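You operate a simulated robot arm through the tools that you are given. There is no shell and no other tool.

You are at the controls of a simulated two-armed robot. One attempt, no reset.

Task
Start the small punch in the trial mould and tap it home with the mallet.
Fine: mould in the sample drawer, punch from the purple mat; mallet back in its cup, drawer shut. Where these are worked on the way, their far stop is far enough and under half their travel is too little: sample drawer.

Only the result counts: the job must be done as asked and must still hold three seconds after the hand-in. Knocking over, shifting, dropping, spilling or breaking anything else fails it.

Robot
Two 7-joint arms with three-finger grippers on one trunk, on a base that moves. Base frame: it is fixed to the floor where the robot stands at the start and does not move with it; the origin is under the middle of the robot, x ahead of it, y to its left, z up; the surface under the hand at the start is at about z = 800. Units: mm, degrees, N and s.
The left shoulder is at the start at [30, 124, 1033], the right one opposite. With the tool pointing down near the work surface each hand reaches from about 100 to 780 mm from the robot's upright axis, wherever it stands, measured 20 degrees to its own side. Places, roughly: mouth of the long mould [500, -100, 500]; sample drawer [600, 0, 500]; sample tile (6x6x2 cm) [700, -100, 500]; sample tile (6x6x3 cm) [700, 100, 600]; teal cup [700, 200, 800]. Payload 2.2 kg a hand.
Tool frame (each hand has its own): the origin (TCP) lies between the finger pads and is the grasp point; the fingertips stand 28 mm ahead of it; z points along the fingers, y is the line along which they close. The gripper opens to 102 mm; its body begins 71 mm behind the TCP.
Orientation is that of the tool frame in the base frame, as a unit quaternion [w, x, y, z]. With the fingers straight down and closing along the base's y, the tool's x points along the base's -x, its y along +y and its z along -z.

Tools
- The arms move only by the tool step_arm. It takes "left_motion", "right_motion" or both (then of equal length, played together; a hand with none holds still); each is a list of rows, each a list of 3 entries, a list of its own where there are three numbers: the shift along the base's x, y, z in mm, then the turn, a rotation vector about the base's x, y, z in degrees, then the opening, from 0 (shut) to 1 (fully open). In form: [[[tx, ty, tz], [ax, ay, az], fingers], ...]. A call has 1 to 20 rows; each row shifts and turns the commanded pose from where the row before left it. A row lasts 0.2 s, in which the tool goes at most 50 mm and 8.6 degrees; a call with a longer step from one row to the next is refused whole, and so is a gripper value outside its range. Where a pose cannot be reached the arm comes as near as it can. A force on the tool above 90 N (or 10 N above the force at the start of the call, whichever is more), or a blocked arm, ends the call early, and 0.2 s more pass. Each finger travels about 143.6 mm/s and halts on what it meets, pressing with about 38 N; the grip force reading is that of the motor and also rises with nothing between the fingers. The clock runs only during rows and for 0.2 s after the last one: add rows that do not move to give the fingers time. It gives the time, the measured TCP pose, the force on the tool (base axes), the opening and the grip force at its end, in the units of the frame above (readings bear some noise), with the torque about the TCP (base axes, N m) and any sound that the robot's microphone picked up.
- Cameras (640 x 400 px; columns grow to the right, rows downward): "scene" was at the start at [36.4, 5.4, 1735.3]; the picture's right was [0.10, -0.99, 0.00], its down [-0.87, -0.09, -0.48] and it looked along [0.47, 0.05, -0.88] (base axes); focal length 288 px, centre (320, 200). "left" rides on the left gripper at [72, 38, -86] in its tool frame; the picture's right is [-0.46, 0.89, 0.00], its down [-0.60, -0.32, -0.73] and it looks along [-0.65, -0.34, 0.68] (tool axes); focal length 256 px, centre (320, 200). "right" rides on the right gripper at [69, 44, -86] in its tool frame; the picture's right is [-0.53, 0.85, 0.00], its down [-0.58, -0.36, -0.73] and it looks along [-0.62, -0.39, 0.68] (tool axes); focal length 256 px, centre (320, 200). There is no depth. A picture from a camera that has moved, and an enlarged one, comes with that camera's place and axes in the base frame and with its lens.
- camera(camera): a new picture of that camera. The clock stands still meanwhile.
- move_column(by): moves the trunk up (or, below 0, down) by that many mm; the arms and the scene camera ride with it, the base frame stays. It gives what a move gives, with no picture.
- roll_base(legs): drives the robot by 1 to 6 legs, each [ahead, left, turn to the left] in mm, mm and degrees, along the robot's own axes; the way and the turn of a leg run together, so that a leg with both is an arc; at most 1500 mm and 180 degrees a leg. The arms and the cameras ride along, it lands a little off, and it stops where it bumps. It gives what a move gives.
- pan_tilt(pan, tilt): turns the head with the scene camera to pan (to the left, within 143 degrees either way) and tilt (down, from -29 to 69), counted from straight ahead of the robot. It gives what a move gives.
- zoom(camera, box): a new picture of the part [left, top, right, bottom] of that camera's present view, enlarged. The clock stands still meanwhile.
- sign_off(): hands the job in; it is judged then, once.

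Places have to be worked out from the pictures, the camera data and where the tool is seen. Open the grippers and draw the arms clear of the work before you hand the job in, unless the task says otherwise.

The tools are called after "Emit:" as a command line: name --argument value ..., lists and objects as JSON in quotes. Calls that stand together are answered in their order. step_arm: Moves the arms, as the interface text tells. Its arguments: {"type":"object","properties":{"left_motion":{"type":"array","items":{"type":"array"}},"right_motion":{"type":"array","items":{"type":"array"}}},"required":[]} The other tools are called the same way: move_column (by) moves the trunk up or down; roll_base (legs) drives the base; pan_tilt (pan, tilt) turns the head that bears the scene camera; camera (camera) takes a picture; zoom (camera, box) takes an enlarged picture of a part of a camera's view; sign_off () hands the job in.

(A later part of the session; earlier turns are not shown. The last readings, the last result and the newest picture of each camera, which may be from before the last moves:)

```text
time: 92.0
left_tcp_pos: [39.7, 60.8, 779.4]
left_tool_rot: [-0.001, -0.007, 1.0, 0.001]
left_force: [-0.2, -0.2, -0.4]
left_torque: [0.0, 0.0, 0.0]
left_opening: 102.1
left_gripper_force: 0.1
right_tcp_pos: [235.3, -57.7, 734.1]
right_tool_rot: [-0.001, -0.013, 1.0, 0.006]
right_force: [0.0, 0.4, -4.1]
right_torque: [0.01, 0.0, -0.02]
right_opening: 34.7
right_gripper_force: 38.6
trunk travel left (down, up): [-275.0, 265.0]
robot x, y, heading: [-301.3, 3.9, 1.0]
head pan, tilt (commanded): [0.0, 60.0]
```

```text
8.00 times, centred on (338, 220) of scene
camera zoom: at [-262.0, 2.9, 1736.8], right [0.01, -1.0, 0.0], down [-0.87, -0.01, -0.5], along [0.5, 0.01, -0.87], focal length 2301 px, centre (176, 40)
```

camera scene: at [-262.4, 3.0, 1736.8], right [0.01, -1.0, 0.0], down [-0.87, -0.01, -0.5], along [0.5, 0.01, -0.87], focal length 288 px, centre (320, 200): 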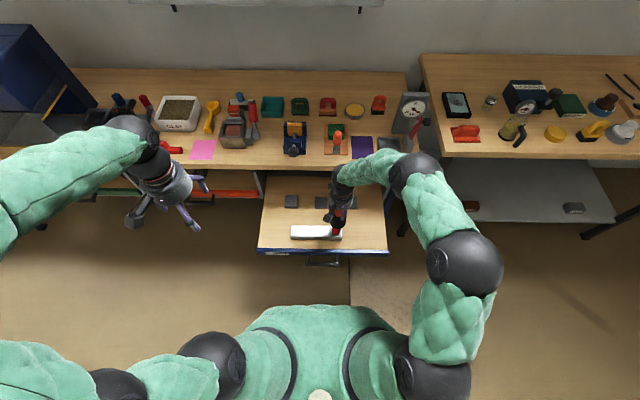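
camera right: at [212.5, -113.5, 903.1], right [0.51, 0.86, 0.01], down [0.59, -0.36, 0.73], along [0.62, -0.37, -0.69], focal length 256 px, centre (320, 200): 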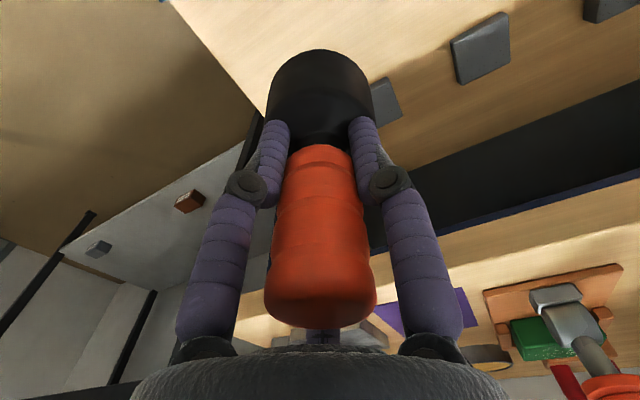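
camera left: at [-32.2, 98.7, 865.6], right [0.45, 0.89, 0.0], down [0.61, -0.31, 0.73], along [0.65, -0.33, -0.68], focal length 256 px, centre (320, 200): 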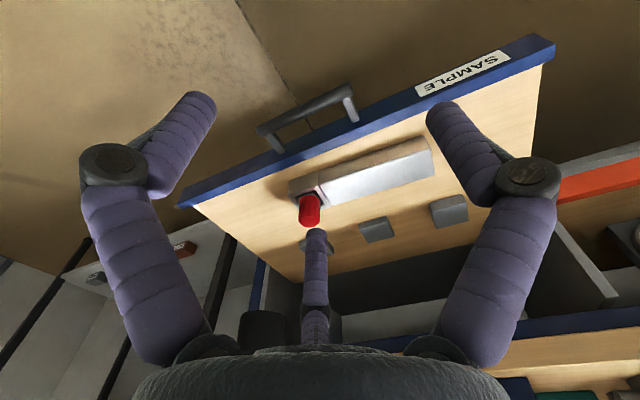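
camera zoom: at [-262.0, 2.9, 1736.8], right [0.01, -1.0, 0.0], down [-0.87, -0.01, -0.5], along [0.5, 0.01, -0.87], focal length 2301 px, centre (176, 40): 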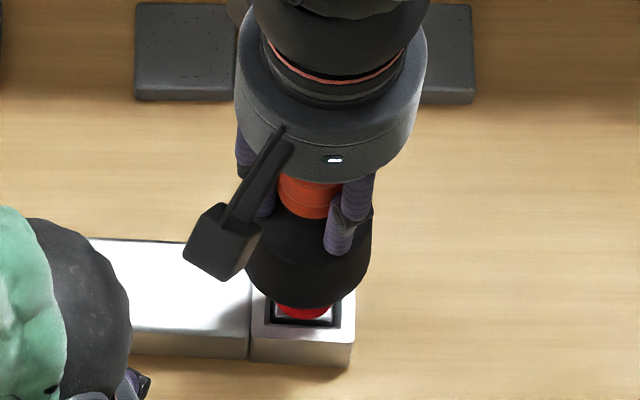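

The drawer crept in again a few mm with the blow. I lift the mallet out of the way and compare the punch closely with the baseline.

Emit:
step_arm --right_motion '[[[0, 0, 45], [0, 0, 0], 0], [[15, -32, 20], [0, 0, 0], 0], [[15, -32, 15], [0, 0, 0], 0], [[15, -32, 0], [0, 0, 0], 0], [[0, 0, 0], [0, 0, 0], 0]]'

Emit:
zoom --camera "left" --box '[262, 150, 374, 255]'

Emit:
zoom --camera "scene" --box '[298, 205, 378, 255]'

Emit:
zoom --camera "left" --box '[290, 165, 338, 210]'

```text
time: 93.2
left_tcp_pos: [40.8, 62.0, 779.1]
left_tool_rot: [0.0, -0.007, 1.0, 0.0]
left_force: [0.3, -0.2, 0.1]
left_torque: [0.03, 0.01, -0.02]
left_opening: 101.9
left_gripper_force: 0.0
right_tcp_pos: [279.2, -152.9, 813.6]
right_tool_rot: [-0.002, -0.012, 1.0, 0.005]
right_force: [0.4, 0.0, -3.7]
right_torque: [0.0, -0.02, -0.01]
right_opening: 34.8
right_gripper_force: 38.1
trunk travel left (down, up): [-275.0, 265.0]
robot x, y, heading: [-301.5, 6.0, 0.7]
head pan, tilt (commanded): [0.0, 60.0]
```

```text
3.81 times, centred on (318, 202) of left
camera zoom: at [-32.9, 99.2, 865.7], right [0.45, 0.89, 0.0], down [0.61, -0.31, 0.73], along [0.65, -0.33, -0.68], focal length 975 px, centre (328, 190)
```

zoom: 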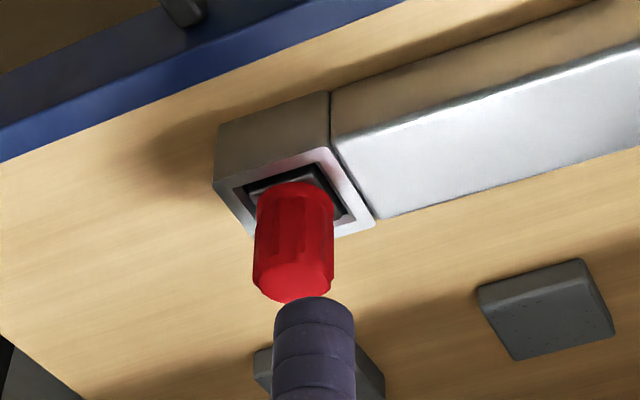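

```text
8.00 times, centred on (338, 230) of scene
camera zoom: at [-263.4, 3.7, 1736.9], right [0.01, -1.0, 0.0], down [-0.87, -0.01, -0.5], along [0.5, 0.01, -0.87], focal length 2301 px, centre (176, -40)
```

zoom: 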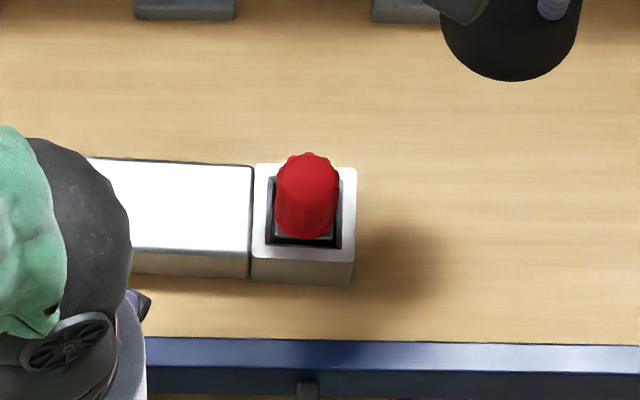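

```text
8.89 times, centred on (314, 188) of left
camera zoom: at [-32.9, 99.2, 865.7], right [0.45, 0.89, 0.0], down [0.61, -0.31, 0.73], along [0.65, -0.33, -0.68], focal length 2276 px, centre (373, 311)
```

zoom: 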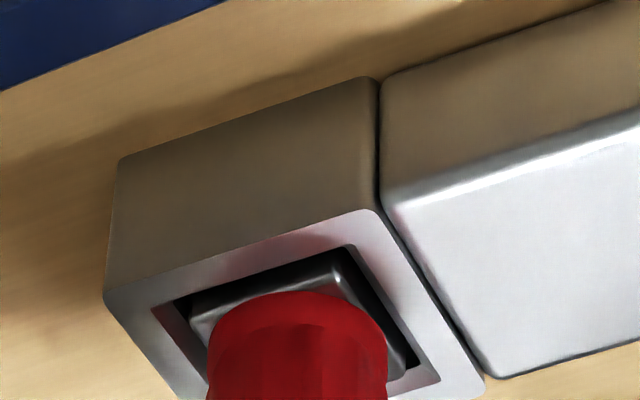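

The punch moved barely 1 mm more with that blow and its shank now sits just below the rim, with the same height under 39 N and 86 N: it is bottomed, i.e. home. Now I raise the right hand with the mallet well above bench level so I can shut the drawer with the left.

Emit:
step_arm --right_motion '[[[-10, 0, 45], [0, 0, 0], 0], [[-10, 0, 45], [0, 0, 0], 0], [[-10, 0, 45], [0, 0, 0], 0], [[-15, 0, 45], [0, 0, 0], 0], [[-15, 0, 45], [0, 0, 0], 0], [[-15, 0, 45], [0, 0, 0], 0], [[-15, 0, 45], [0, 0, 0], 0], [[-15, 0, 10], [0, 0, 0], 0]]' --left_motion '[[[0, 0, 0], [0, 0, 0], 0.5], [[0, 0, 0], [0, 0, 0], 0], [[0, 0, 0], [0, 0, 0], 0], [[0, 0, 0], [0, 0, 0], 0], [[0, 0, 0], [0, 0, 0], 0], [[0, 0, 0], [0, 0, 0], 0], [[0, 0, 0], [0, 0, 0], 0], [[0, 0, 0], [0, 0, 0], 0]]'

Emit:
camera --camera "left"

Emit:
camera --camera "scene"

```text
time: 95.0
left_tcp_pos: [39.5, 61.5, 779.7]
left_tool_rot: [0.0, -0.007, 1.0, 0.0]
left_force: [0.2, 0.2, 0.1]
left_torque: [0.01, 0.01, 0.0]
left_opening: 2.2
left_gripper_force: 31.3
right_tcp_pos: [174.3, -158.3, 1138.6]
right_tool_rot: [-0.001, -0.013, 1.0, 0.005]
right_force: [-0.1, 0.2, -4.5]
right_torque: [0.01, 0.0, 0.0]
right_opening: 34.3
right_gripper_force: 38.6
trunk travel left (down, up): [-275.0, 265.0]
robot x, y, heading: [-298.4, 6.8, 1.1]
head pan, tilt (commanded): [0.0, 60.0]
```

```text
taken
camera left: at [-32.9, 98.7, 865.8], right [0.45, 0.89, 0.0], down [0.61, -0.31, 0.73], along [0.65, -0.33, -0.68], focal length 256 px, centre (320, 200)
```

left: 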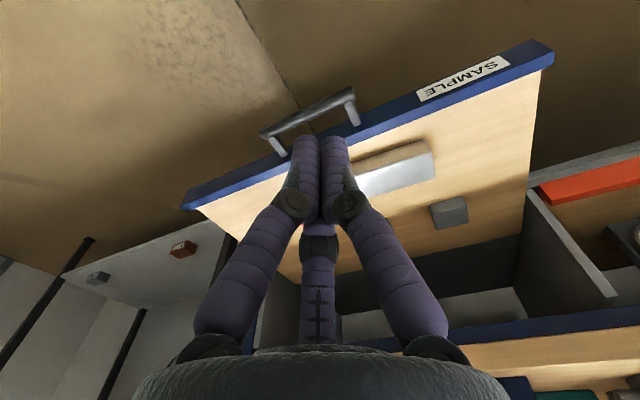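

```text
taken
camera scene: at [-263.6, 2.6, 1736.9], right [0.01, -1.0, 0.0], down [-0.87, -0.01, -0.5], along [0.5, 0.01, -0.87], focal length 288 px, centre (320, 200)
```

scene: 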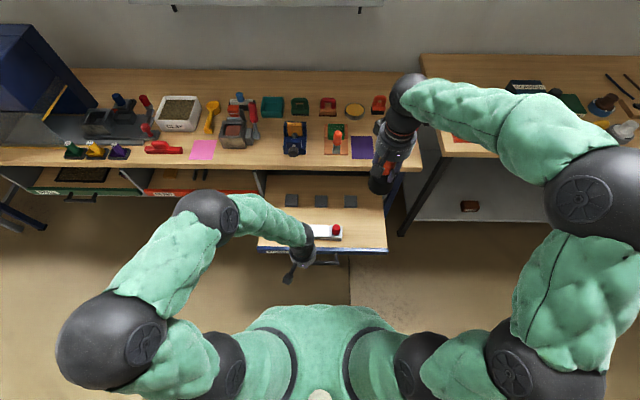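

Before shutting the drawer I want a low, close look at the punch's seat. I open the left hand and lower it so its camera sees the rim at a flat angle.

Emit:
step_arm --left_motion '[[[5, 8, 0], [0, 0, 0], 0.5], [[5, 8, 0], [0, 0, 0], 1], [[5, 8, -30], [0, 0, 0], 1], [[5, 9, -45], [0, 0, 0], 1], [[0, 0, -45], [0, 0, 0], 1], [[0, 0, -20], [0, 0, 0], 1], [[0, 0, 0], [0, 0, 0], 1]]'

Emit:
camera --camera "left"

Emit:
zoom --camera "left" --box '[215, 235, 327, 340]'

```text
time: 96.5
left_tcp_pos: [58.2, 95.3, 641.4]
left_tool_rot: [0.0, -0.008, 1.0, -0.001]
left_force: [-0.2, -0.1, 0.2]
left_torque: [-0.01, 0.0, 0.01]
left_opening: 102.0
left_gripper_force: 0.1
right_tcp_pos: [176.1, -157.9, 1139.1]
right_tool_rot: [-0.002, -0.012, 1.0, 0.005]
right_force: [0.5, 0.2, -4.9]
right_torque: [-0.03, -0.01, -0.01]
right_opening: 34.2
right_gripper_force: 37.9
trunk travel left (down, up): [-275.0, 265.0]
robot x, y, heading: [-300.2, 4.6, 0.9]
head pan, tilt (commanded): [0.0, 60.0]
```

```text
taken
camera left: at [-13.9, 132.5, 726.6], right [0.45, 0.89, 0.0], down [0.61, -0.31, 0.73], along [0.65, -0.33, -0.68], focal length 256 px, centre (320, 200)
```

left: 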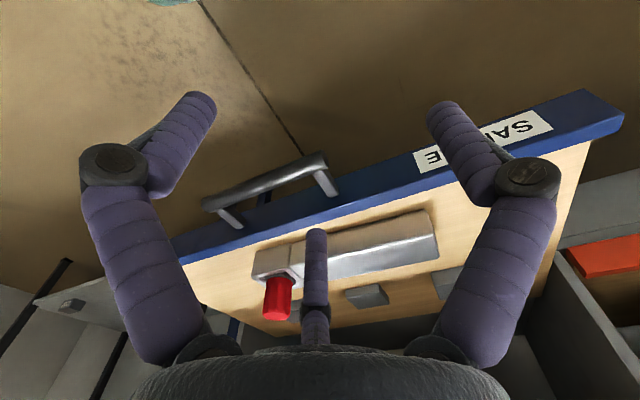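

```text
3.81 times, centred on (271, 288) of left
camera zoom: at [-13.9, 132.5, 726.6], right [0.45, 0.89, 0.0], down [0.61, -0.31, 0.73], along [0.65, -0.33, -0.68], focal length 975 px, centre (507, -133)
```

zoom: 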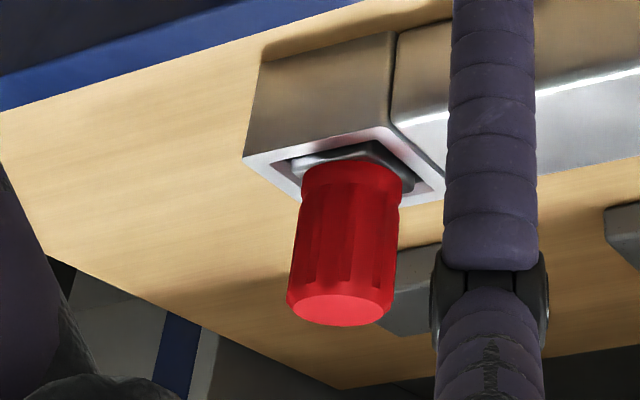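

Emit:
zoom --camera "left" --box '[250, 255, 306, 300]'

```text
8.89 times, centred on (278, 278) of left
camera zoom: at [-13.9, 132.5, 726.6], right [0.45, 0.89, 0.0], down [0.61, -0.31, 0.73], along [0.65, -0.33, -0.68], focal length 2276 px, centre (693, -489)
```

zoom: 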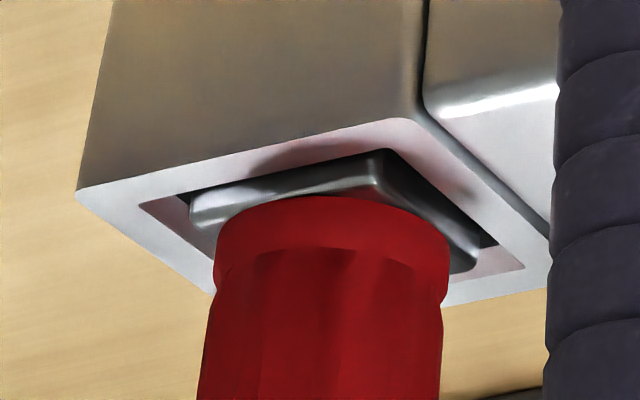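

The low view shows the shank standing only 2–3 mm proud, consistent with having bottomed about 27 mm deep (it no longer moves under 86 N or a fast blow), so I take it as home. Now I close the left hand into a fist and lower it in front of the bar handle (bar at x≈122, z≈536).

Emit:
step_arm --left_motion '[[[0, -20, 0], [0, 0, 0], 0.4], [[0, -30, 0], [0, 0, 0], 0], [[0, -30, 0], [0, 0, 0], 0], [[0, -18, -10], [0, 0, 0], 0], [[0, 0, -30], [0, 0, 0], 0], [[0, 0, -30], [0, 0, 0], 0], [[0, 0, -22], [0, 0, 0], 0], [[0, 0, 0], [0, 0, 0], 0]]'

Emit:
camera --camera "left"

Emit:
zoom --camera "scene" --box '[240, 170, 400, 300]'

```text
time: 98.3
left_tcp_pos: [59.5, -1.0, 550.1]
left_tool_rot: [0.0, -0.006, 1.0, 0.0]
left_force: [-1.0, 0.0, 0.4]
left_torque: [0.01, -0.03, 0.0]
left_opening: 2.0
left_gripper_force: 31.5
right_tcp_pos: [176.1, -157.8, 1138.0]
right_tool_rot: [-0.002, -0.012, 1.0, 0.005]
right_force: [-1.3, -0.1, -4.6]
right_torque: [-0.01, 0.03, 0.05]
right_opening: 34.5
right_gripper_force: 38.4
trunk travel left (down, up): [-275.0, 265.0]
robot x, y, heading: [-301.0, 0.7, 0.9]
head pan, tilt (commanded): [0.0, 60.0]
```

```text
taken
camera left: at [-13.3, 36.1, 636.4], right [0.45, 0.89, 0.0], down [0.61, -0.31, 0.73], along [0.65, -0.33, -0.68], focal length 256 px, centre (320, 200)
```

left: 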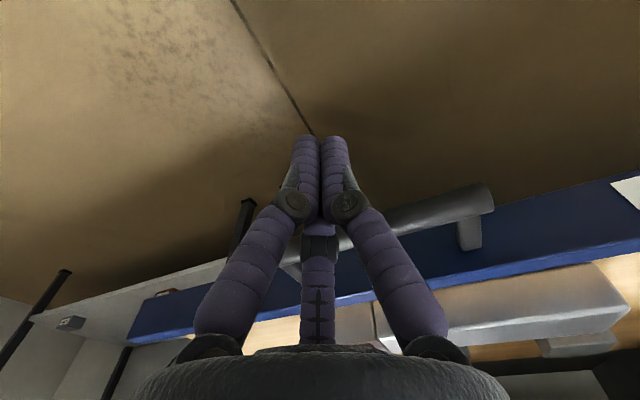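

```text
3.08 times, centred on (320, 235) of scene
camera zoom: at [-263.2, 2.6, 1737.0], right [0.01, -1.0, 0.0], down [-0.87, -0.01, -0.5], along [0.5, 0.01, -0.87], focal length 885 px, centre (320, 92)
```

zoom: 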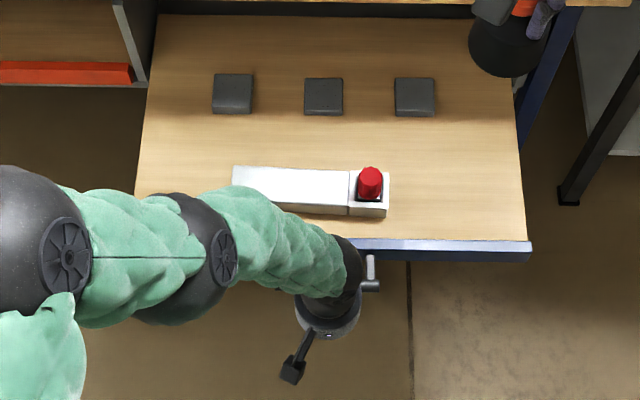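

The fist is in front of the bar. I advance it gently until it touches.

Emit:
step_arm --left_motion '[[[10, 0, 0], [0, 0, 0], 0], [[10, 0, 0], [0, 0, 0], 0], [[8, 0, 0], [0, 0, 0], 0], [[6, 0, 0], [0, 0, 0], 0], [[0, 0, 0], [0, 0, 0], 0]]'

Emit:
camera --camera "left"

```text
time: 99.5
left_tcp_pos: [91.8, -0.6, 550.1]
left_tool_rot: [-0.001, -0.007, 1.0, 0.0]
left_force: [0.7, 0.3, 0.6]
left_torque: [-0.02, -0.01, 0.04]
left_opening: 2.1
left_gripper_force: 31.5
right_tcp_pos: [175.8, -159.0, 1138.2]
right_tool_rot: [-0.002, -0.012, 1.0, 0.005]
right_force: [0.1, 0.3, -3.7]
right_torque: [0.01, 0.02, 0.0]
right_opening: 34.3
right_gripper_force: 37.7
trunk travel left (down, up): [-275.0, 265.0]
robot x, y, heading: [-302.2, 3.1, 0.7]
head pan, tilt (commanded): [0.0, 60.0]
```

```text
taken
camera left: at [19.9, 36.5, 635.7], right [0.45, 0.89, 0.0], down [0.61, -0.31, 0.73], along [0.65, -0.33, -0.68], focal length 256 px, centre (320, 200)
```

left: 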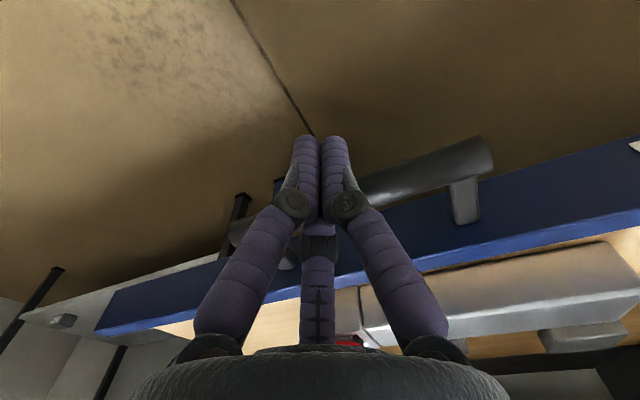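

The fist is just at the bar. I push the drawer in by rolling the base ahead 250 mm, leaving the last bit for the arm.

Emit:
roll_base --legs '[[250, 0, 0]]'

Emit:
camera --camera "scene"

Emit:
camera --camera "left"

```text
time: 101.4
left_tcp_pos: [342.1, 0.0, 549.1]
left_tool_rot: [0.0, -0.004, 1.0, -0.001]
left_force: [0.9, 0.0, 0.2]
left_torque: [-0.05, 0.02, 0.0]
left_opening: 2.3
left_gripper_force: 30.9
right_tcp_pos: [423.6, -157.3, 1138.0]
right_tool_rot: [-0.002, -0.009, 1.0, 0.006]
right_force: [-0.3, -0.8, -4.5]
right_torque: [0.0, 0.03, 0.04]
right_opening: 34.2
right_gripper_force: 38.0
trunk travel left (down, up): [-275.0, 265.0]
robot x, y, heading: [-53.4, 3.4, 0.5]
head pan, tilt (commanded): [0.0, 60.0]
```

```text
taken
camera scene: at [-12.8, 5.3, 1736.9], right [0.01, -1.0, 0.0], down [-0.87, -0.01, -0.5], along [0.5, 0.0, -0.87], focal length 288 px, centre (320, 200)
```

scene: 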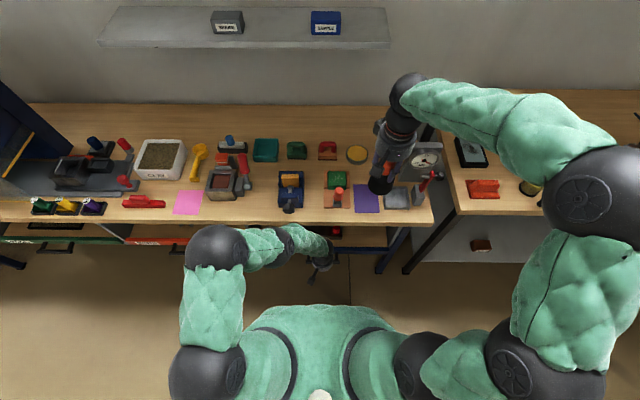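

```text
taken
camera left: at [270.0, 37.5, 635.6], right [0.46, 0.89, 0.0], down [0.61, -0.31, 0.73], along [0.65, -0.33, -0.68], focal length 256 px, centre (320, 200)
```

left: 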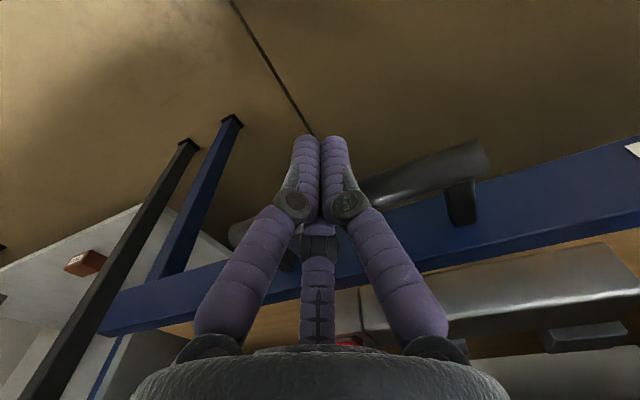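

The drawer is nearly shut (fist at x≈342). I lean the hand back 12° for clearance from the bench edge, then push the remaining distance with the arm.

Emit:
step_arm --left_motion '[[[-4, 0, 0], [0, -6, 0], 0], [[-4, 0, 0], [0, -6, 0], 0], [[8, 0, 0], [0, 0, 0], 0], [[8, 0, 0], [0, 0, 0], 0], [[8, 0, 0], [0, 0, 0], 0], [[8, 0, 0], [0, 0, 0], 0], [[0, 0, 0], [0, 0, 0], 0]]'

Emit:
camera --camera "left"

```text
time: 103.0
left_tcp_pos: [366.6, 0.0, 550.4]
left_tool_rot: [0.105, -0.005, 0.994, 0.0]
left_force: [-4.0, -2.0, -0.5]
left_torque: [-0.05, 0.09, -0.05]
left_opening: 2.2
left_gripper_force: 31.9
right_tcp_pos: [423.1, -158.8, 1138.6]
right_tool_rot: [-0.001, -0.009, 1.0, 0.005]
right_force: [-0.2, 0.3, -4.7]
right_torque: [0.02, 0.01, 0.01]
right_opening: 34.2
right_gripper_force: 38.3
trunk travel left (down, up): [-275.0, 265.0]
robot x, y, heading: [-55.0, 2.7, 0.5]
head pan, tilt (commanded): [0.0, 60.0]
```

```text
taken
camera left: at [277.6, 38.1, 619.2], right [0.45, 0.89, 0.1], down [0.44, -0.31, 0.84], along [0.78, -0.33, -0.53], focal length 256 px, centre (320, 200)
```

left: 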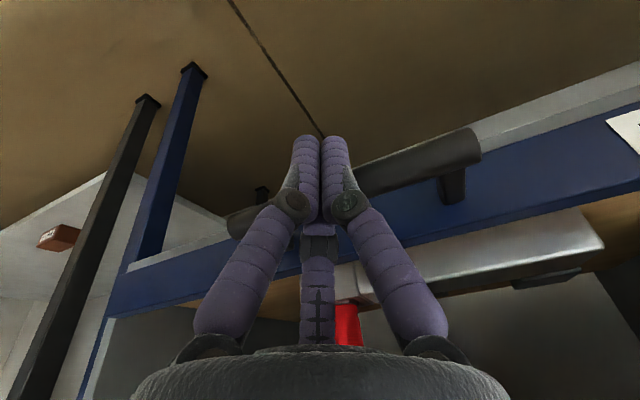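

A light 4 N reaction shows it is still sliding. I push on in 6 mm steps until it stops.

Emit:
step_arm --left_motion '[[[6, 0, 0], [0, 0, 0], 0], [[6, 0, 0], [0, 0, 0], 0], [[4, 0, 0], [0, 0, 0], 0], [[0, 0, 0], [0, 0, 0], 0]]'

```text
time: 104.0
left_tcp_pos: [375.1, -0.1, 548.9]
left_tool_rot: [0.101, -0.003, 0.995, 0.0]
left_force: [-31.6, -1.8, 5.4]
left_torque: [0.06, 0.19, -0.13]
left_opening: 1.8
left_gripper_force: 31.5
right_tcp_pos: [422.3, -157.9, 1138.9]
right_tool_rot: [-0.001, -0.008, 1.0, 0.006]
right_force: [0.5, 0.7, -4.2]
right_torque: [0.02, 0.0, -0.02]
right_opening: 34.5
right_gripper_force: 38.5
trunk travel left (down, up): [-275.0, 265.0]
robot x, y, heading: [-52.2, 7.2, 0.8]
head pan, tilt (commanded): [0.0, 60.0]
```

The push reads 32 N against a hard stop at bar position ≈403: the drawer is shut. I draw the left hand back and raise it clear.

Emit:
step_arm --left_motion '[[[-20, 0, 0], [0, 0, 0], 0], [[-40, 5, 0], [0, 0, 0], 0], [[-40, 15, 0], [0, 6, 0], 0], [[-30, 25, 20], [0, 6, 0], 0], [[0, 25, 40], [0, 0, 0], 0], [[0, 25, 40], [0, 0, 0], 0], [[0, 25, 40], [0, 0, 0], 0], [[0, 25, 40], [0, 0, 0], 0], [[0, 25, 40], [0, 0, 0], 0], [[0, 25, 40], [0, 0, 0], 0], [[0, 25, 40], [0, 0, 0], 0], [[0, 25, 40], [0, 0, 0], 0], [[0, 25, 40], [0, 0, 0], 0], [[0, 20, 45], [0, 0, 0], 0], [[0, 0, 48], [0, 0, 0], 0], [[0, 0, 48], [0, 0, 0], 0], [[0, 0, 48], [0, 0, 0], 0]]'

Emit:
camera --camera "scene"

Emit:
camera --camera "left"

```text
time: 107.6
left_tcp_pos: [249.7, 290.3, 1120.4]
left_tool_rot: [0.0, -0.005, 1.0, 0.0]
left_force: [0.2, -1.0, 0.0]
left_torque: [0.05, 0.0, -0.01]
left_opening: 2.0
left_gripper_force: 31.4
right_tcp_pos: [422.7, -157.9, 1138.0]
right_tool_rot: [-0.002, -0.009, 1.0, 0.005]
right_force: [0.5, -0.4, -4.4]
right_torque: [-0.04, -0.01, -0.03]
right_opening: 34.3
right_gripper_force: 37.3
trunk travel left (down, up): [-275.0, 265.0]
robot x, y, heading: [-54.9, 3.5, 0.6]
head pan, tilt (commanded): [0.0, 60.0]
```

```text
taken
camera scene: at [-15.1, 5.1, 1736.9], right [0.01, -1.0, 0.0], down [-0.87, -0.01, -0.5], along [0.5, 0.0, -0.87], focal length 288 px, centre (320, 200)
```

scene: 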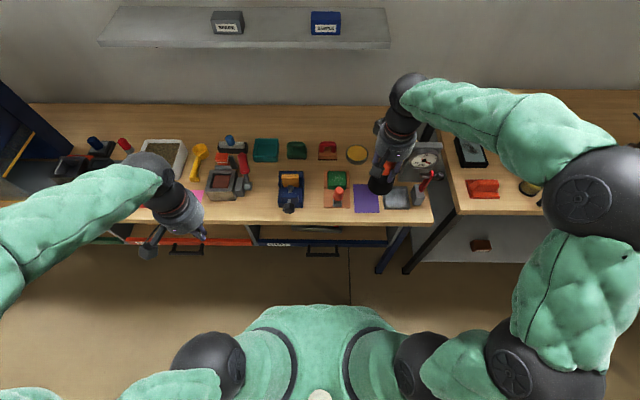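

```text
taken
camera left: at [178.1, 328.6, 1206.5], right [0.46, 0.89, 0.0], down [0.61, -0.31, 0.73], along [0.65, -0.33, -0.68], focal length 256 px, centre (320, 200)
```

left: 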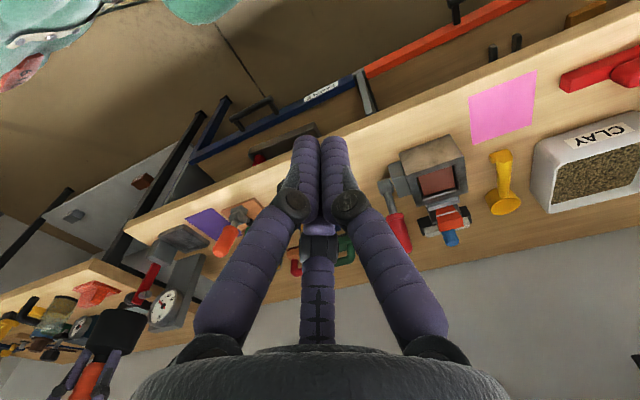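

The drawer front looks flush with its neighbour. I zoom to check the drawer and the punch inside.

Emit:
zoom --camera "left" --box '[180, 60, 400, 200]'

Emit:
zoom --camera "scene" --box '[220, 130, 400, 260]'

```text
2.86 times, centred on (290, 130) of left
camera zoom: at [178.1, 328.6, 1206.5], right [0.46, 0.89, 0.0], down [0.61, -0.31, 0.73], along [0.65, -0.33, -0.68], focal length 731 px, centre (406, 400)
```

zoom: 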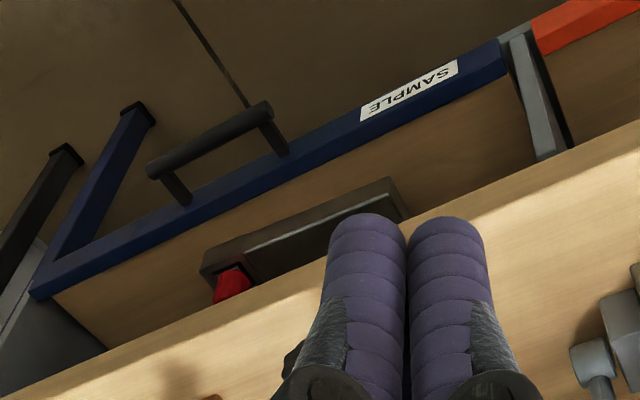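

```text
3.08 times, centred on (310, 195) of scene
camera zoom: at [-15.1, 5.1, 1736.9], right [0.01, -1.0, 0.0], down [-0.87, -0.01, -0.5], along [0.5, 0.0, -0.87], focal length 885 px, centre (351, 215)
```

zoom: 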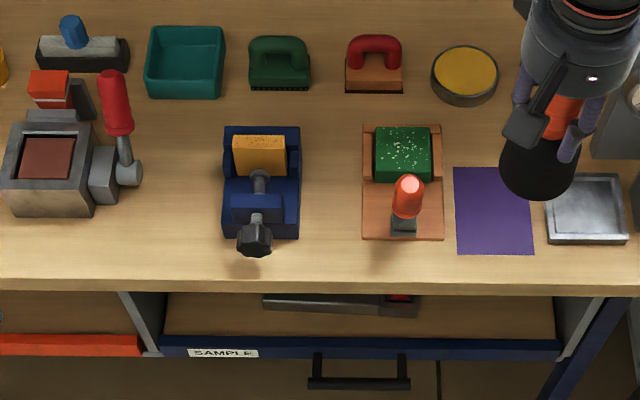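

The drawer is shut, flush with its neighbour, with the punch standing in the mould inside. Next I roll left 380 mm and ahead 107 mm to the spot from which I took the mallet.

Emit:
roll_base --legs '[[0, 380, 0], [107, 0, 0]]'

Emit:
camera --camera "scene"

```text
time: 110.8
left_tcp_pos: [350.4, 682.5, 1119.6]
left_tool_rot: [0.0, -0.008, 1.0, 0.0]
left_force: [0.9, -0.1, -0.9]
left_torque: [0.02, 0.03, 0.0]
left_opening: 1.8
left_gripper_force: 31.4
right_tcp_pos: [526.2, 234.0, 1137.9]
right_tool_rot: [-0.002, -0.014, 1.0, 0.006]
right_force: [0.3, -0.1, -5.6]
right_torque: [0.01, 0.03, 0.04]
right_opening: 34.6
right_gripper_force: 38.0
trunk travel left (down, up): [-275.0, 265.0]
robot x, y, heading: [52.3, 395.9, 1.1]
head pan, tilt (commanded): [0.0, 60.0]
```

```text
taken
camera scene: at [87.8, 394.7, 1736.9], right [0.02, -1.0, 0.0], down [-0.87, -0.01, -0.5], along [0.5, 0.01, -0.87], focal length 288 px, centre (320, 200)
```

scene: 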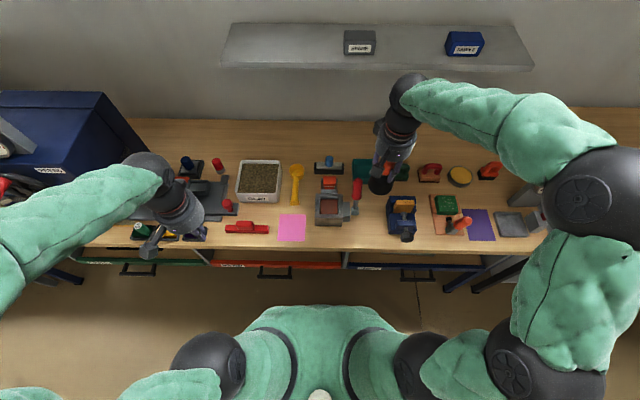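

I move the mallet toward the cup at height and check with the cameras.

Emit:
step_arm --right_motion '[[[40, 0, 0], [0, 0, 0], 0], [[45, 0, 0], [0, 0, 0], 0], [[45, 0, 0], [0, 0, 0], 0], [[45, 0, 0], [0, 0, 0], 0], [[20, 0, -20], [0, 0, 0], 0], [[0, 0, -30], [0, 0, 0], 0], [[0, 0, -30], [0, 0, 0], 0], [[0, 0, 0], [0, 0, 0], 0]]'

Emit:
camera --camera "right"

Emit:
zoom --camera "scene" --box '[320, 90, 440, 190]'

Emit:
camera --camera "left"

```text
time: 112.6
left_tcp_pos: [349.6, 684.1, 1119.4]
left_tool_rot: [0.001, -0.009, 1.0, 0.0]
left_force: [0.0, 0.3, 0.1]
left_torque: [-0.01, 0.0, 0.03]
left_opening: 2.0
left_gripper_force: 31.9
right_tcp_pos: [720.5, 234.3, 1057.7]
right_tool_rot: [-0.001, -0.013, 1.0, 0.005]
right_force: [0.6, 0.5, -3.5]
right_torque: [-0.03, 0.0, 0.0]
right_opening: 34.4
right_gripper_force: 38.0
trunk travel left (down, up): [-275.0, 265.0]
robot x, y, heading: [43.6, 392.4, 1.1]
head pan, tilt (commanded): [0.0, 60.0]
```

```text
taken
camera right: at [652.3, 275.1, 1145.2], right [0.51, 0.86, 0.01], down [0.59, -0.36, 0.73], along [0.63, -0.37, -0.69], focal length 256 px, centre (320, 200)
```

right: 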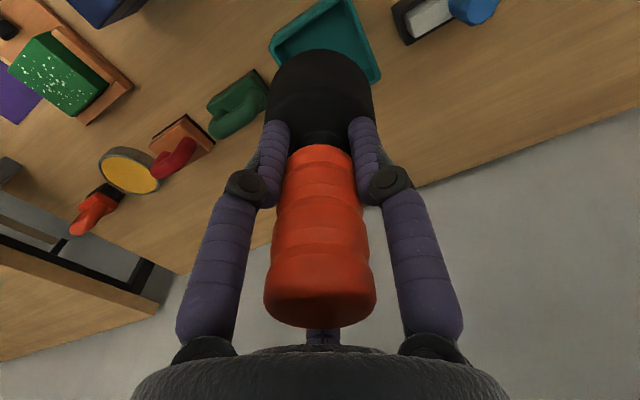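

```text
4.00 times, centred on (380, 140) of scene
camera zoom: at [85.8, 395.1, 1737.0], right [0.02, -1.0, 0.0], down [-0.87, -0.01, -0.5], along [0.5, 0.01, -0.87], focal length 1151 px, centre (80, 440)
```

zoom: 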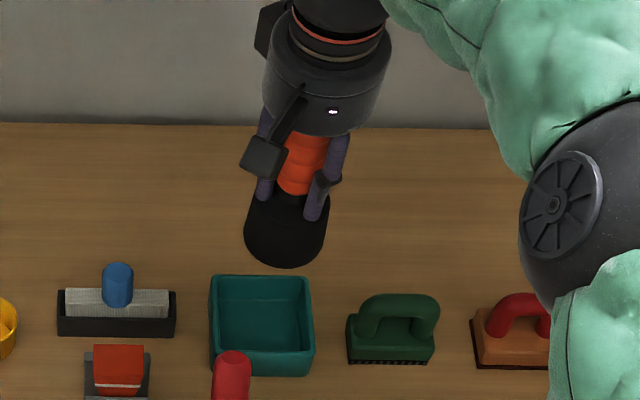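

```text
taken
camera left: at [276.5, 720.2, 1205.8], right [0.45, 0.89, 0.0], down [0.61, -0.31, 0.73], along [0.65, -0.33, -0.68], focal length 256 px, centre (320, 200)
```

left: 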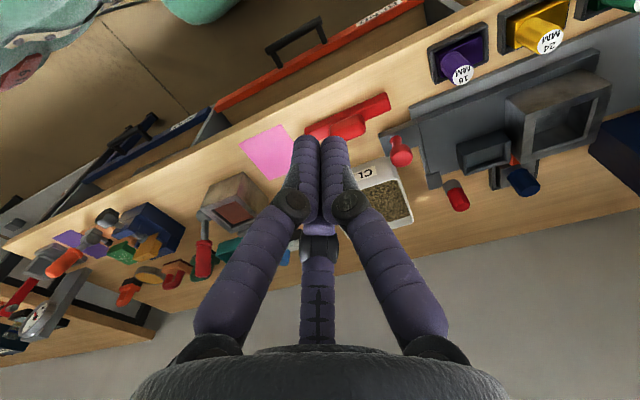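

The cup's centre works out at about (740, 235), matching where the mallet stood. I move over it and lower until the head is about 15 mm above the rim.

Emit:
step_arm --right_motion '[[[10.5, 0.7, 0], [0, 0, 0], 0], [[10, 0, 0], [0, 0, 0], 0], [[0, 0, -40], [0, 0, 0], 0], [[0, 0, -40], [0, 0, 0], 0], [[0, 0, -30], [0, 0, 0], 0], [[0, 0, 0], [0, 0, 0], 0]]'

Emit:
zoom --camera "scene" --box '[330, 110, 410, 190]'

Emit:
zoom --camera "right" --box '[220, 0, 420, 125]'

Emit:
zoom --camera "left" --box '[120, 180, 330, 330]'

```text
time: 114.0
left_tcp_pos: [349.8, 683.0, 1119.7]
left_tool_rot: [0.001, -0.008, 1.0, 0.001]
left_force: [0.0, 0.1, -0.2]
left_torque: [0.02, -0.03, 0.0]
left_opening: 1.9
left_gripper_force: 31.7
right_tcp_pos: [739.8, 235.7, 949.9]
right_tool_rot: [-0.001, -0.013, 1.0, 0.006]
right_force: [0.3, 1.0, -3.6]
right_torque: [0.0, -0.02, 0.03]
right_opening: 34.4
right_gripper_force: 38.1
trunk travel left (down, up): [-275.0, 265.0]
robot x, y, heading: [47.7, 396.2, 1.0]
head pan, tilt (commanded): [0.0, 60.0]
```

```text
5.00 times, centred on (370, 150) of scene
camera zoom: at [85.8, 395.0, 1737.0], right [0.02, -1.0, 0.0], down [-0.87, -0.01, -0.5], along [0.5, 0.01, -0.87], focal length 1438 px, centre (70, 450)
```

zoom: 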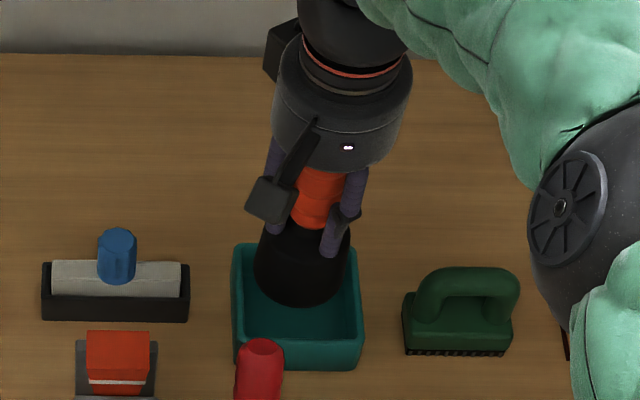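

```text
3.20 times, centred on (320, 62) of right
camera zoom: at [670.8, 276.3, 1037.1], right [0.51, 0.86, 0.01], down [0.59, -0.36, 0.73], along [0.63, -0.37, -0.69], focal length 819 px, centre (320, 640)
```

zoom: 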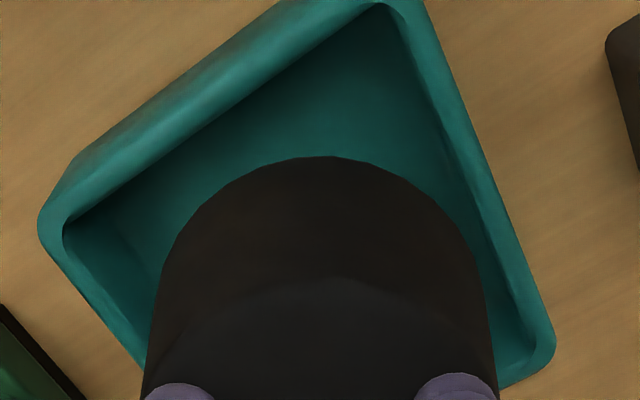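

```text
2.67 times, centred on (225, 255) of left
camera zoom: at [276.5, 720.1, 1205.8], right [0.45, 0.89, 0.0], down [0.61, -0.31, 0.73], along [0.65, -0.33, -0.68], focal length 683 px, centre (573, 53)
```

zoom: 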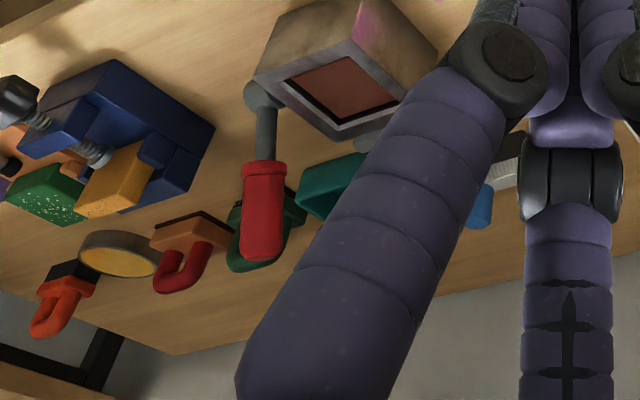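

The hand camera shows the cup's inner opening (about 82 × 75 mm) centred within 2 mm of the mallet's axis. I adjust (+1.5, -1) and lower the head into the cup, slowly at the end.

Emit:
step_arm --right_motion '[[[1.5, -1, -15], [0, 0, 0], 0], [[0, 0, -20], [0, 0, 0], 0], [[0, 0, -15], [0, 0, 0], 0], [[0, 0, -5], [0, 0, 0], 0], [[0, 0, 0], [0, 0, 0], 0]]'

Emit:
zoom --camera "scene" --box '[330, 110, 410, 190]'

Emit:
zoom --camera "right" --box '[220, 0, 420, 125]'

```text
time: 115.2
left_tcp_pos: [348.7, 684.2, 1119.1]
left_tool_rot: [0.0, -0.009, 1.0, 0.0]
left_force: [0.0, -0.2, 0.0]
left_torque: [-0.01, -0.02, 0.0]
left_opening: 2.1
left_gripper_force: 32.0
right_tcp_pos: [739.7, 235.5, 893.3]
right_tool_rot: [-0.002, -0.013, 1.0, 0.006]
right_force: [0.0, -0.3, -4.0]
right_torque: [0.01, 0.0, -0.02]
right_opening: 34.3
right_gripper_force: 38.1
trunk travel left (down, up): [-275.0, 265.0]
robot x, y, heading: [48.4, 398.1, 1.1]
head pan, tilt (commanded): [0.0, 60.0]
```

```text
5.00 times, centred on (370, 150) of scene
camera zoom: at [86.5, 394.9, 1736.9], right [0.02, -1.0, 0.0], down [-0.87, -0.01, -0.5], along [0.5, 0.01, -0.87], focal length 1438 px, centre (70, 450)
```

zoom: 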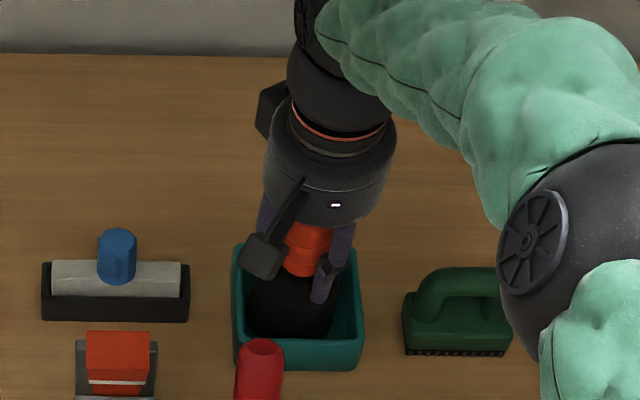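

```text
3.20 times, centred on (320, 62) of right
camera zoom: at [671.9, 275.2, 980.9], right [0.51, 0.86, 0.01], down [0.59, -0.36, 0.72], along [0.63, -0.37, -0.69], focal length 819 px, centre (320, 640)
```

zoom: 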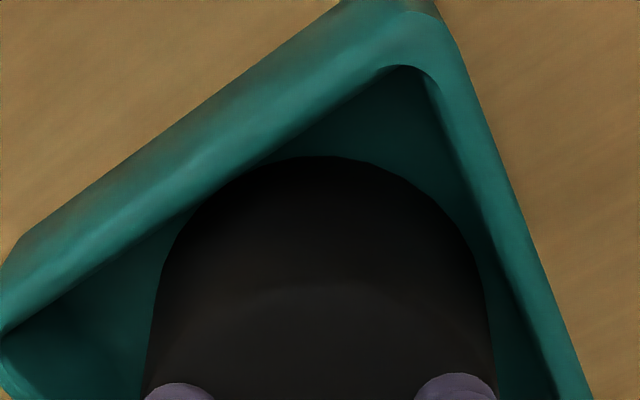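

The head is inside the cup without touching. I lower the last bit in 3 mm steps, watching for floor contact.

Emit:
step_arm --right_motion '[[[0, 0, -3], [0, 0, 0], 0], [[0, 0, -3], [0, 0, 0], 0], [[0, 0, 0], [0, 0, 0], 0]]'

```text
time: 116.0
left_tcp_pos: [349.8, 683.2, 1118.8]
left_tool_rot: [-0.001, -0.01, 1.0, 0.001]
left_force: [-0.4, 0.8, 0.4]
left_torque: [-0.01, 0.06, 0.01]
left_opening: 2.2
left_gripper_force: 32.0
right_tcp_pos: [741.3, 233.9, 886.7]
right_tool_rot: [-0.002, -0.014, 1.0, 0.006]
right_force: [0.0, -0.2, -5.5]
right_torque: [-0.03, 0.02, -0.05]
right_opening: 34.3
right_gripper_force: 37.8
trunk travel left (down, up): [-275.0, 265.0]
robot x, y, heading: [48.1, 395.1, 0.8]
head pan, tilt (commanded): [0.0, 60.0]
```

No contact yet at 886.7. I go down further in 2 mm steps.

Emit:
step_arm --right_motion '[[[0, 0, -2], [0, 0, 0], 0], [[0, 0, -2], [0, 0, 0], 0], [[0, 0, 0], [0, 0, 0], 0]]'

Emit:
zoom --camera "right" --box '[160, 0, 480, 200]'

Emit:
zoom --camera "scene" --box '[345, 140, 409, 190]'

```text
time: 116.8
left_tcp_pos: [349.2, 683.7, 1119.4]
left_tool_rot: [0.0, -0.009, 1.0, 0.0]
left_force: [0.4, 0.5, -0.3]
left_torque: [0.02, 0.02, 0.02]
left_opening: 1.9
left_gripper_force: 31.4
right_tcp_pos: [741.9, 234.2, 885.2]
right_tool_rot: [0.0, -0.013, 1.0, 0.005]
right_force: [-2.7, 1.0, 11.2]
right_torque: [-0.38, 0.27, -0.09]
right_opening: 34.5
right_gripper_force: 37.7
trunk travel left (down, up): [-275.0, 265.0]
robot x, y, heading: [44.8, 395.6, 1.0]
head pan, tilt (commanded): [0.0, 60.0]
```

```text
2.00 times, centred on (320, 100) of right
camera zoom: at [673.1, 275.0, 973.0], right [0.51, 0.86, 0.01], down [0.59, -0.36, 0.73], along [0.63, -0.37, -0.69], focal length 512 px, centre (320, 400)
```

zoom: 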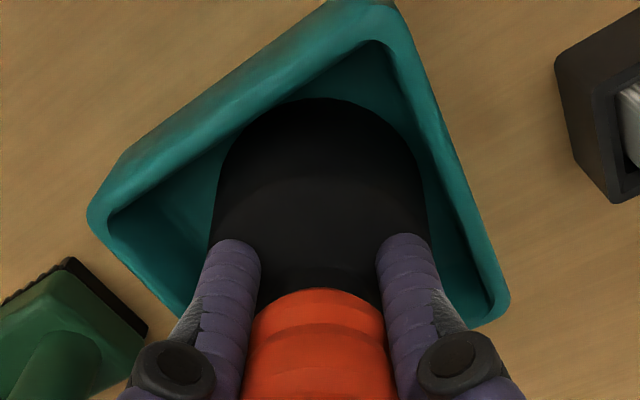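

```text
8.00 times, centred on (377, 165) of scene
camera zoom: at [84.2, 395.6, 1737.1], right [0.02, -1.0, 0.0], down [-0.87, -0.01, -0.5], along [0.5, 0.01, -0.87], focal length 2301 px, centre (-136, 480)
```

zoom: 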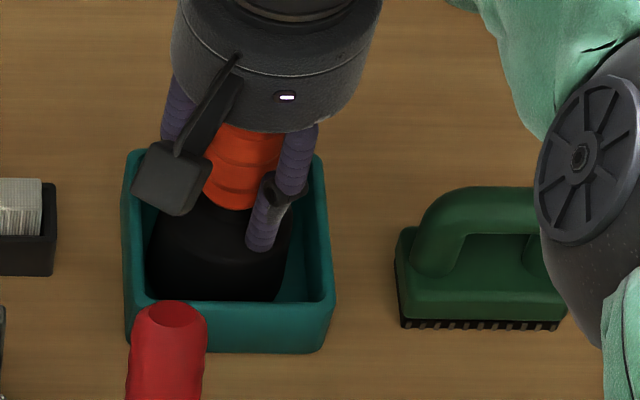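

The floor contact shows at z≈885 (15 N, at the head's edge). I lift 3 mm so the fingertips stay clear of the cup's rim, then open gradually and rise.

Emit:
step_arm --right_motion '[[[0, 0, 3], [0, 0, 0], 0], [[0, 0, 0], [0, 0, 0], 0.38], [[0, 0, 0], [0, 0, 0], 0.45], [[0, 0, 0], [0, 0, 0], 0.55], [[0, 0, 0], [0, 0, 0], 0.55]]'

Emit:
zoom --camera "right" --box '[160, 0, 480, 200]'

Emit:
zoom --camera "scene" --box '[345, 140, 409, 190]'

```text
time: 118.0
left_tcp_pos: [349.5, 682.7, 1119.4]
left_tool_rot: [0.001, -0.009, 1.0, -0.001]
left_force: [0.1, -0.2, 0.4]
left_torque: [0.0, 0.01, -0.01]
left_opening: 2.3
left_gripper_force: 31.3
right_tcp_pos: [742.5, 234.7, 886.4]
right_tool_rot: [-0.002, -0.013, 1.0, 0.005]
right_force: [0.2, -0.2, 0.2]
right_torque: [0.0, 0.0, 0.01]
right_opening: 56.4
right_gripper_force: 0.0
trunk travel left (down, up): [-275.0, 265.0]
robot x, y, heading: [46.5, 397.4, 1.1]
head pan, tilt (commanded): [0.0, 60.0]
```

```text
2.00 times, centred on (320, 100) of right
camera zoom: at [672.8, 274.8, 973.8], right [0.51, 0.86, 0.01], down [0.59, -0.36, 0.73], along [0.63, -0.37, -0.69], focal length 512 px, centre (320, 400)
```

zoom: 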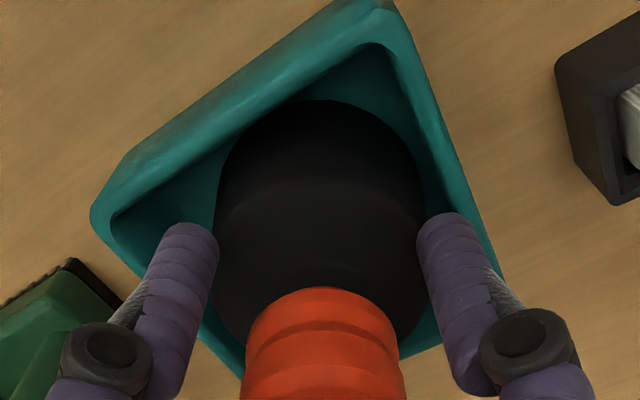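

```text
8.00 times, centred on (377, 165) of scene
camera zoom: at [85.9, 395.0, 1736.9], right [0.02, -1.0, 0.0], down [-0.87, -0.01, -0.5], along [0.5, 0.01, -0.87], focal length 2301 px, centre (-136, 480)
```

zoom: 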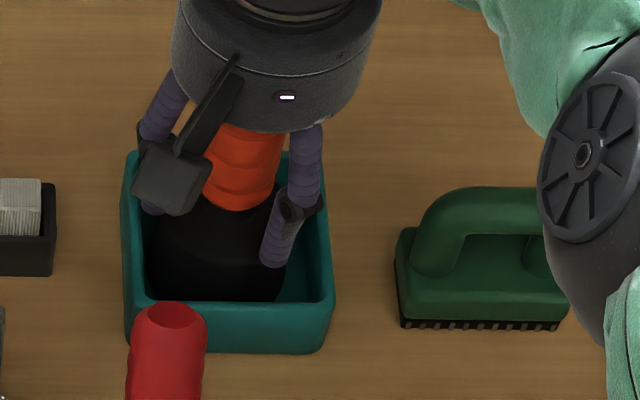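

The mallet is released and stands in the cup, untouched by the fingers. I rise straight up.

Emit:
step_arm --right_motion '[[[0, 0, 10], [0, 0, 0], 0.58], [[0, 0, 25], [0, 0, 0], 0.6], [[0, 0, 40], [0, 0, 0], 0.6], [[0, 0, 45], [0, 0, 0], 0.6], [[0, 0, 45], [0, 0, 0], 0.6], [[0, 0, 45], [0, 0, 0], 0.8], [[0, 0, 0], [0, 0, 0], 1]]'

Emit:
zoom --camera "scene" --box '[330, 110, 410, 190]'

Emit:
camera --camera "right"

```text
time: 119.6
left_tcp_pos: [349.2, 684.0, 1118.6]
left_tool_rot: [0.0, -0.009, 1.0, -0.001]
left_force: [-0.1, -0.4, 0.2]
left_torque: [-0.01, 0.0, -0.04]
left_opening: 2.1
left_gripper_force: 31.2
right_tcp_pos: [742.2, 237.1, 1099.9]
right_tool_rot: [-0.003, -0.013, 1.0, 0.006]
right_force: [0.8, 1.3, 0.4]
right_torque: [0.01, 0.0, -0.02]
right_opening: 101.7
right_gripper_force: 0.0
trunk travel left (down, up): [-275.0, 265.0]
robot x, y, heading: [49.8, 393.7, 0.9]
head pan, tilt (commanded): [0.0, 60.0]
```

```text
5.00 times, centred on (370, 150) of scene
camera zoom: at [86.8, 394.9, 1736.9], right [0.02, -1.0, 0.0], down [-0.87, -0.01, -0.5], along [0.5, 0.01, -0.87], focal length 1438 px, centre (70, 450)
```

zoom: 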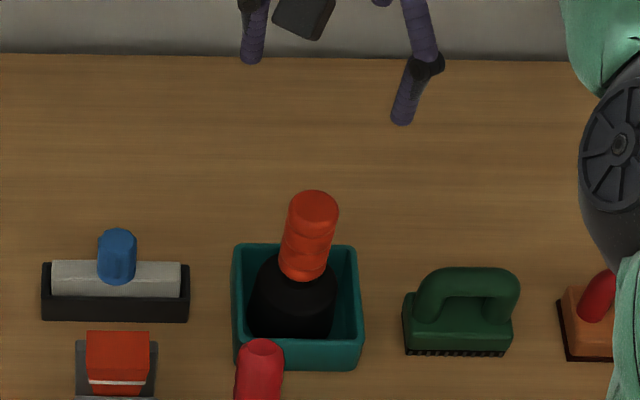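

```text
taken
camera right: at [673.4, 277.6, 1187.3], right [0.51, 0.86, 0.01], down [0.59, -0.36, 0.72], along [0.62, -0.37, -0.69], focal length 256 px, centre (320, 200)
```

right: 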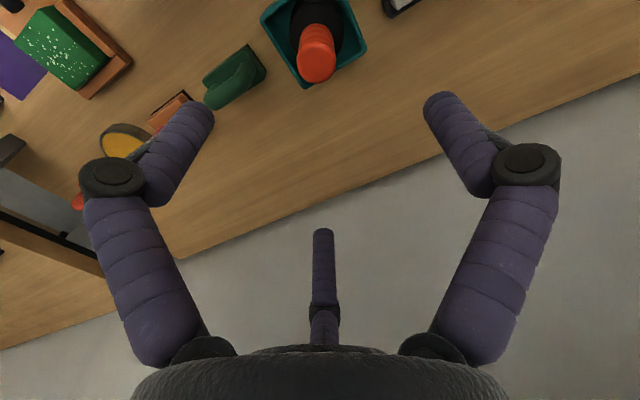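

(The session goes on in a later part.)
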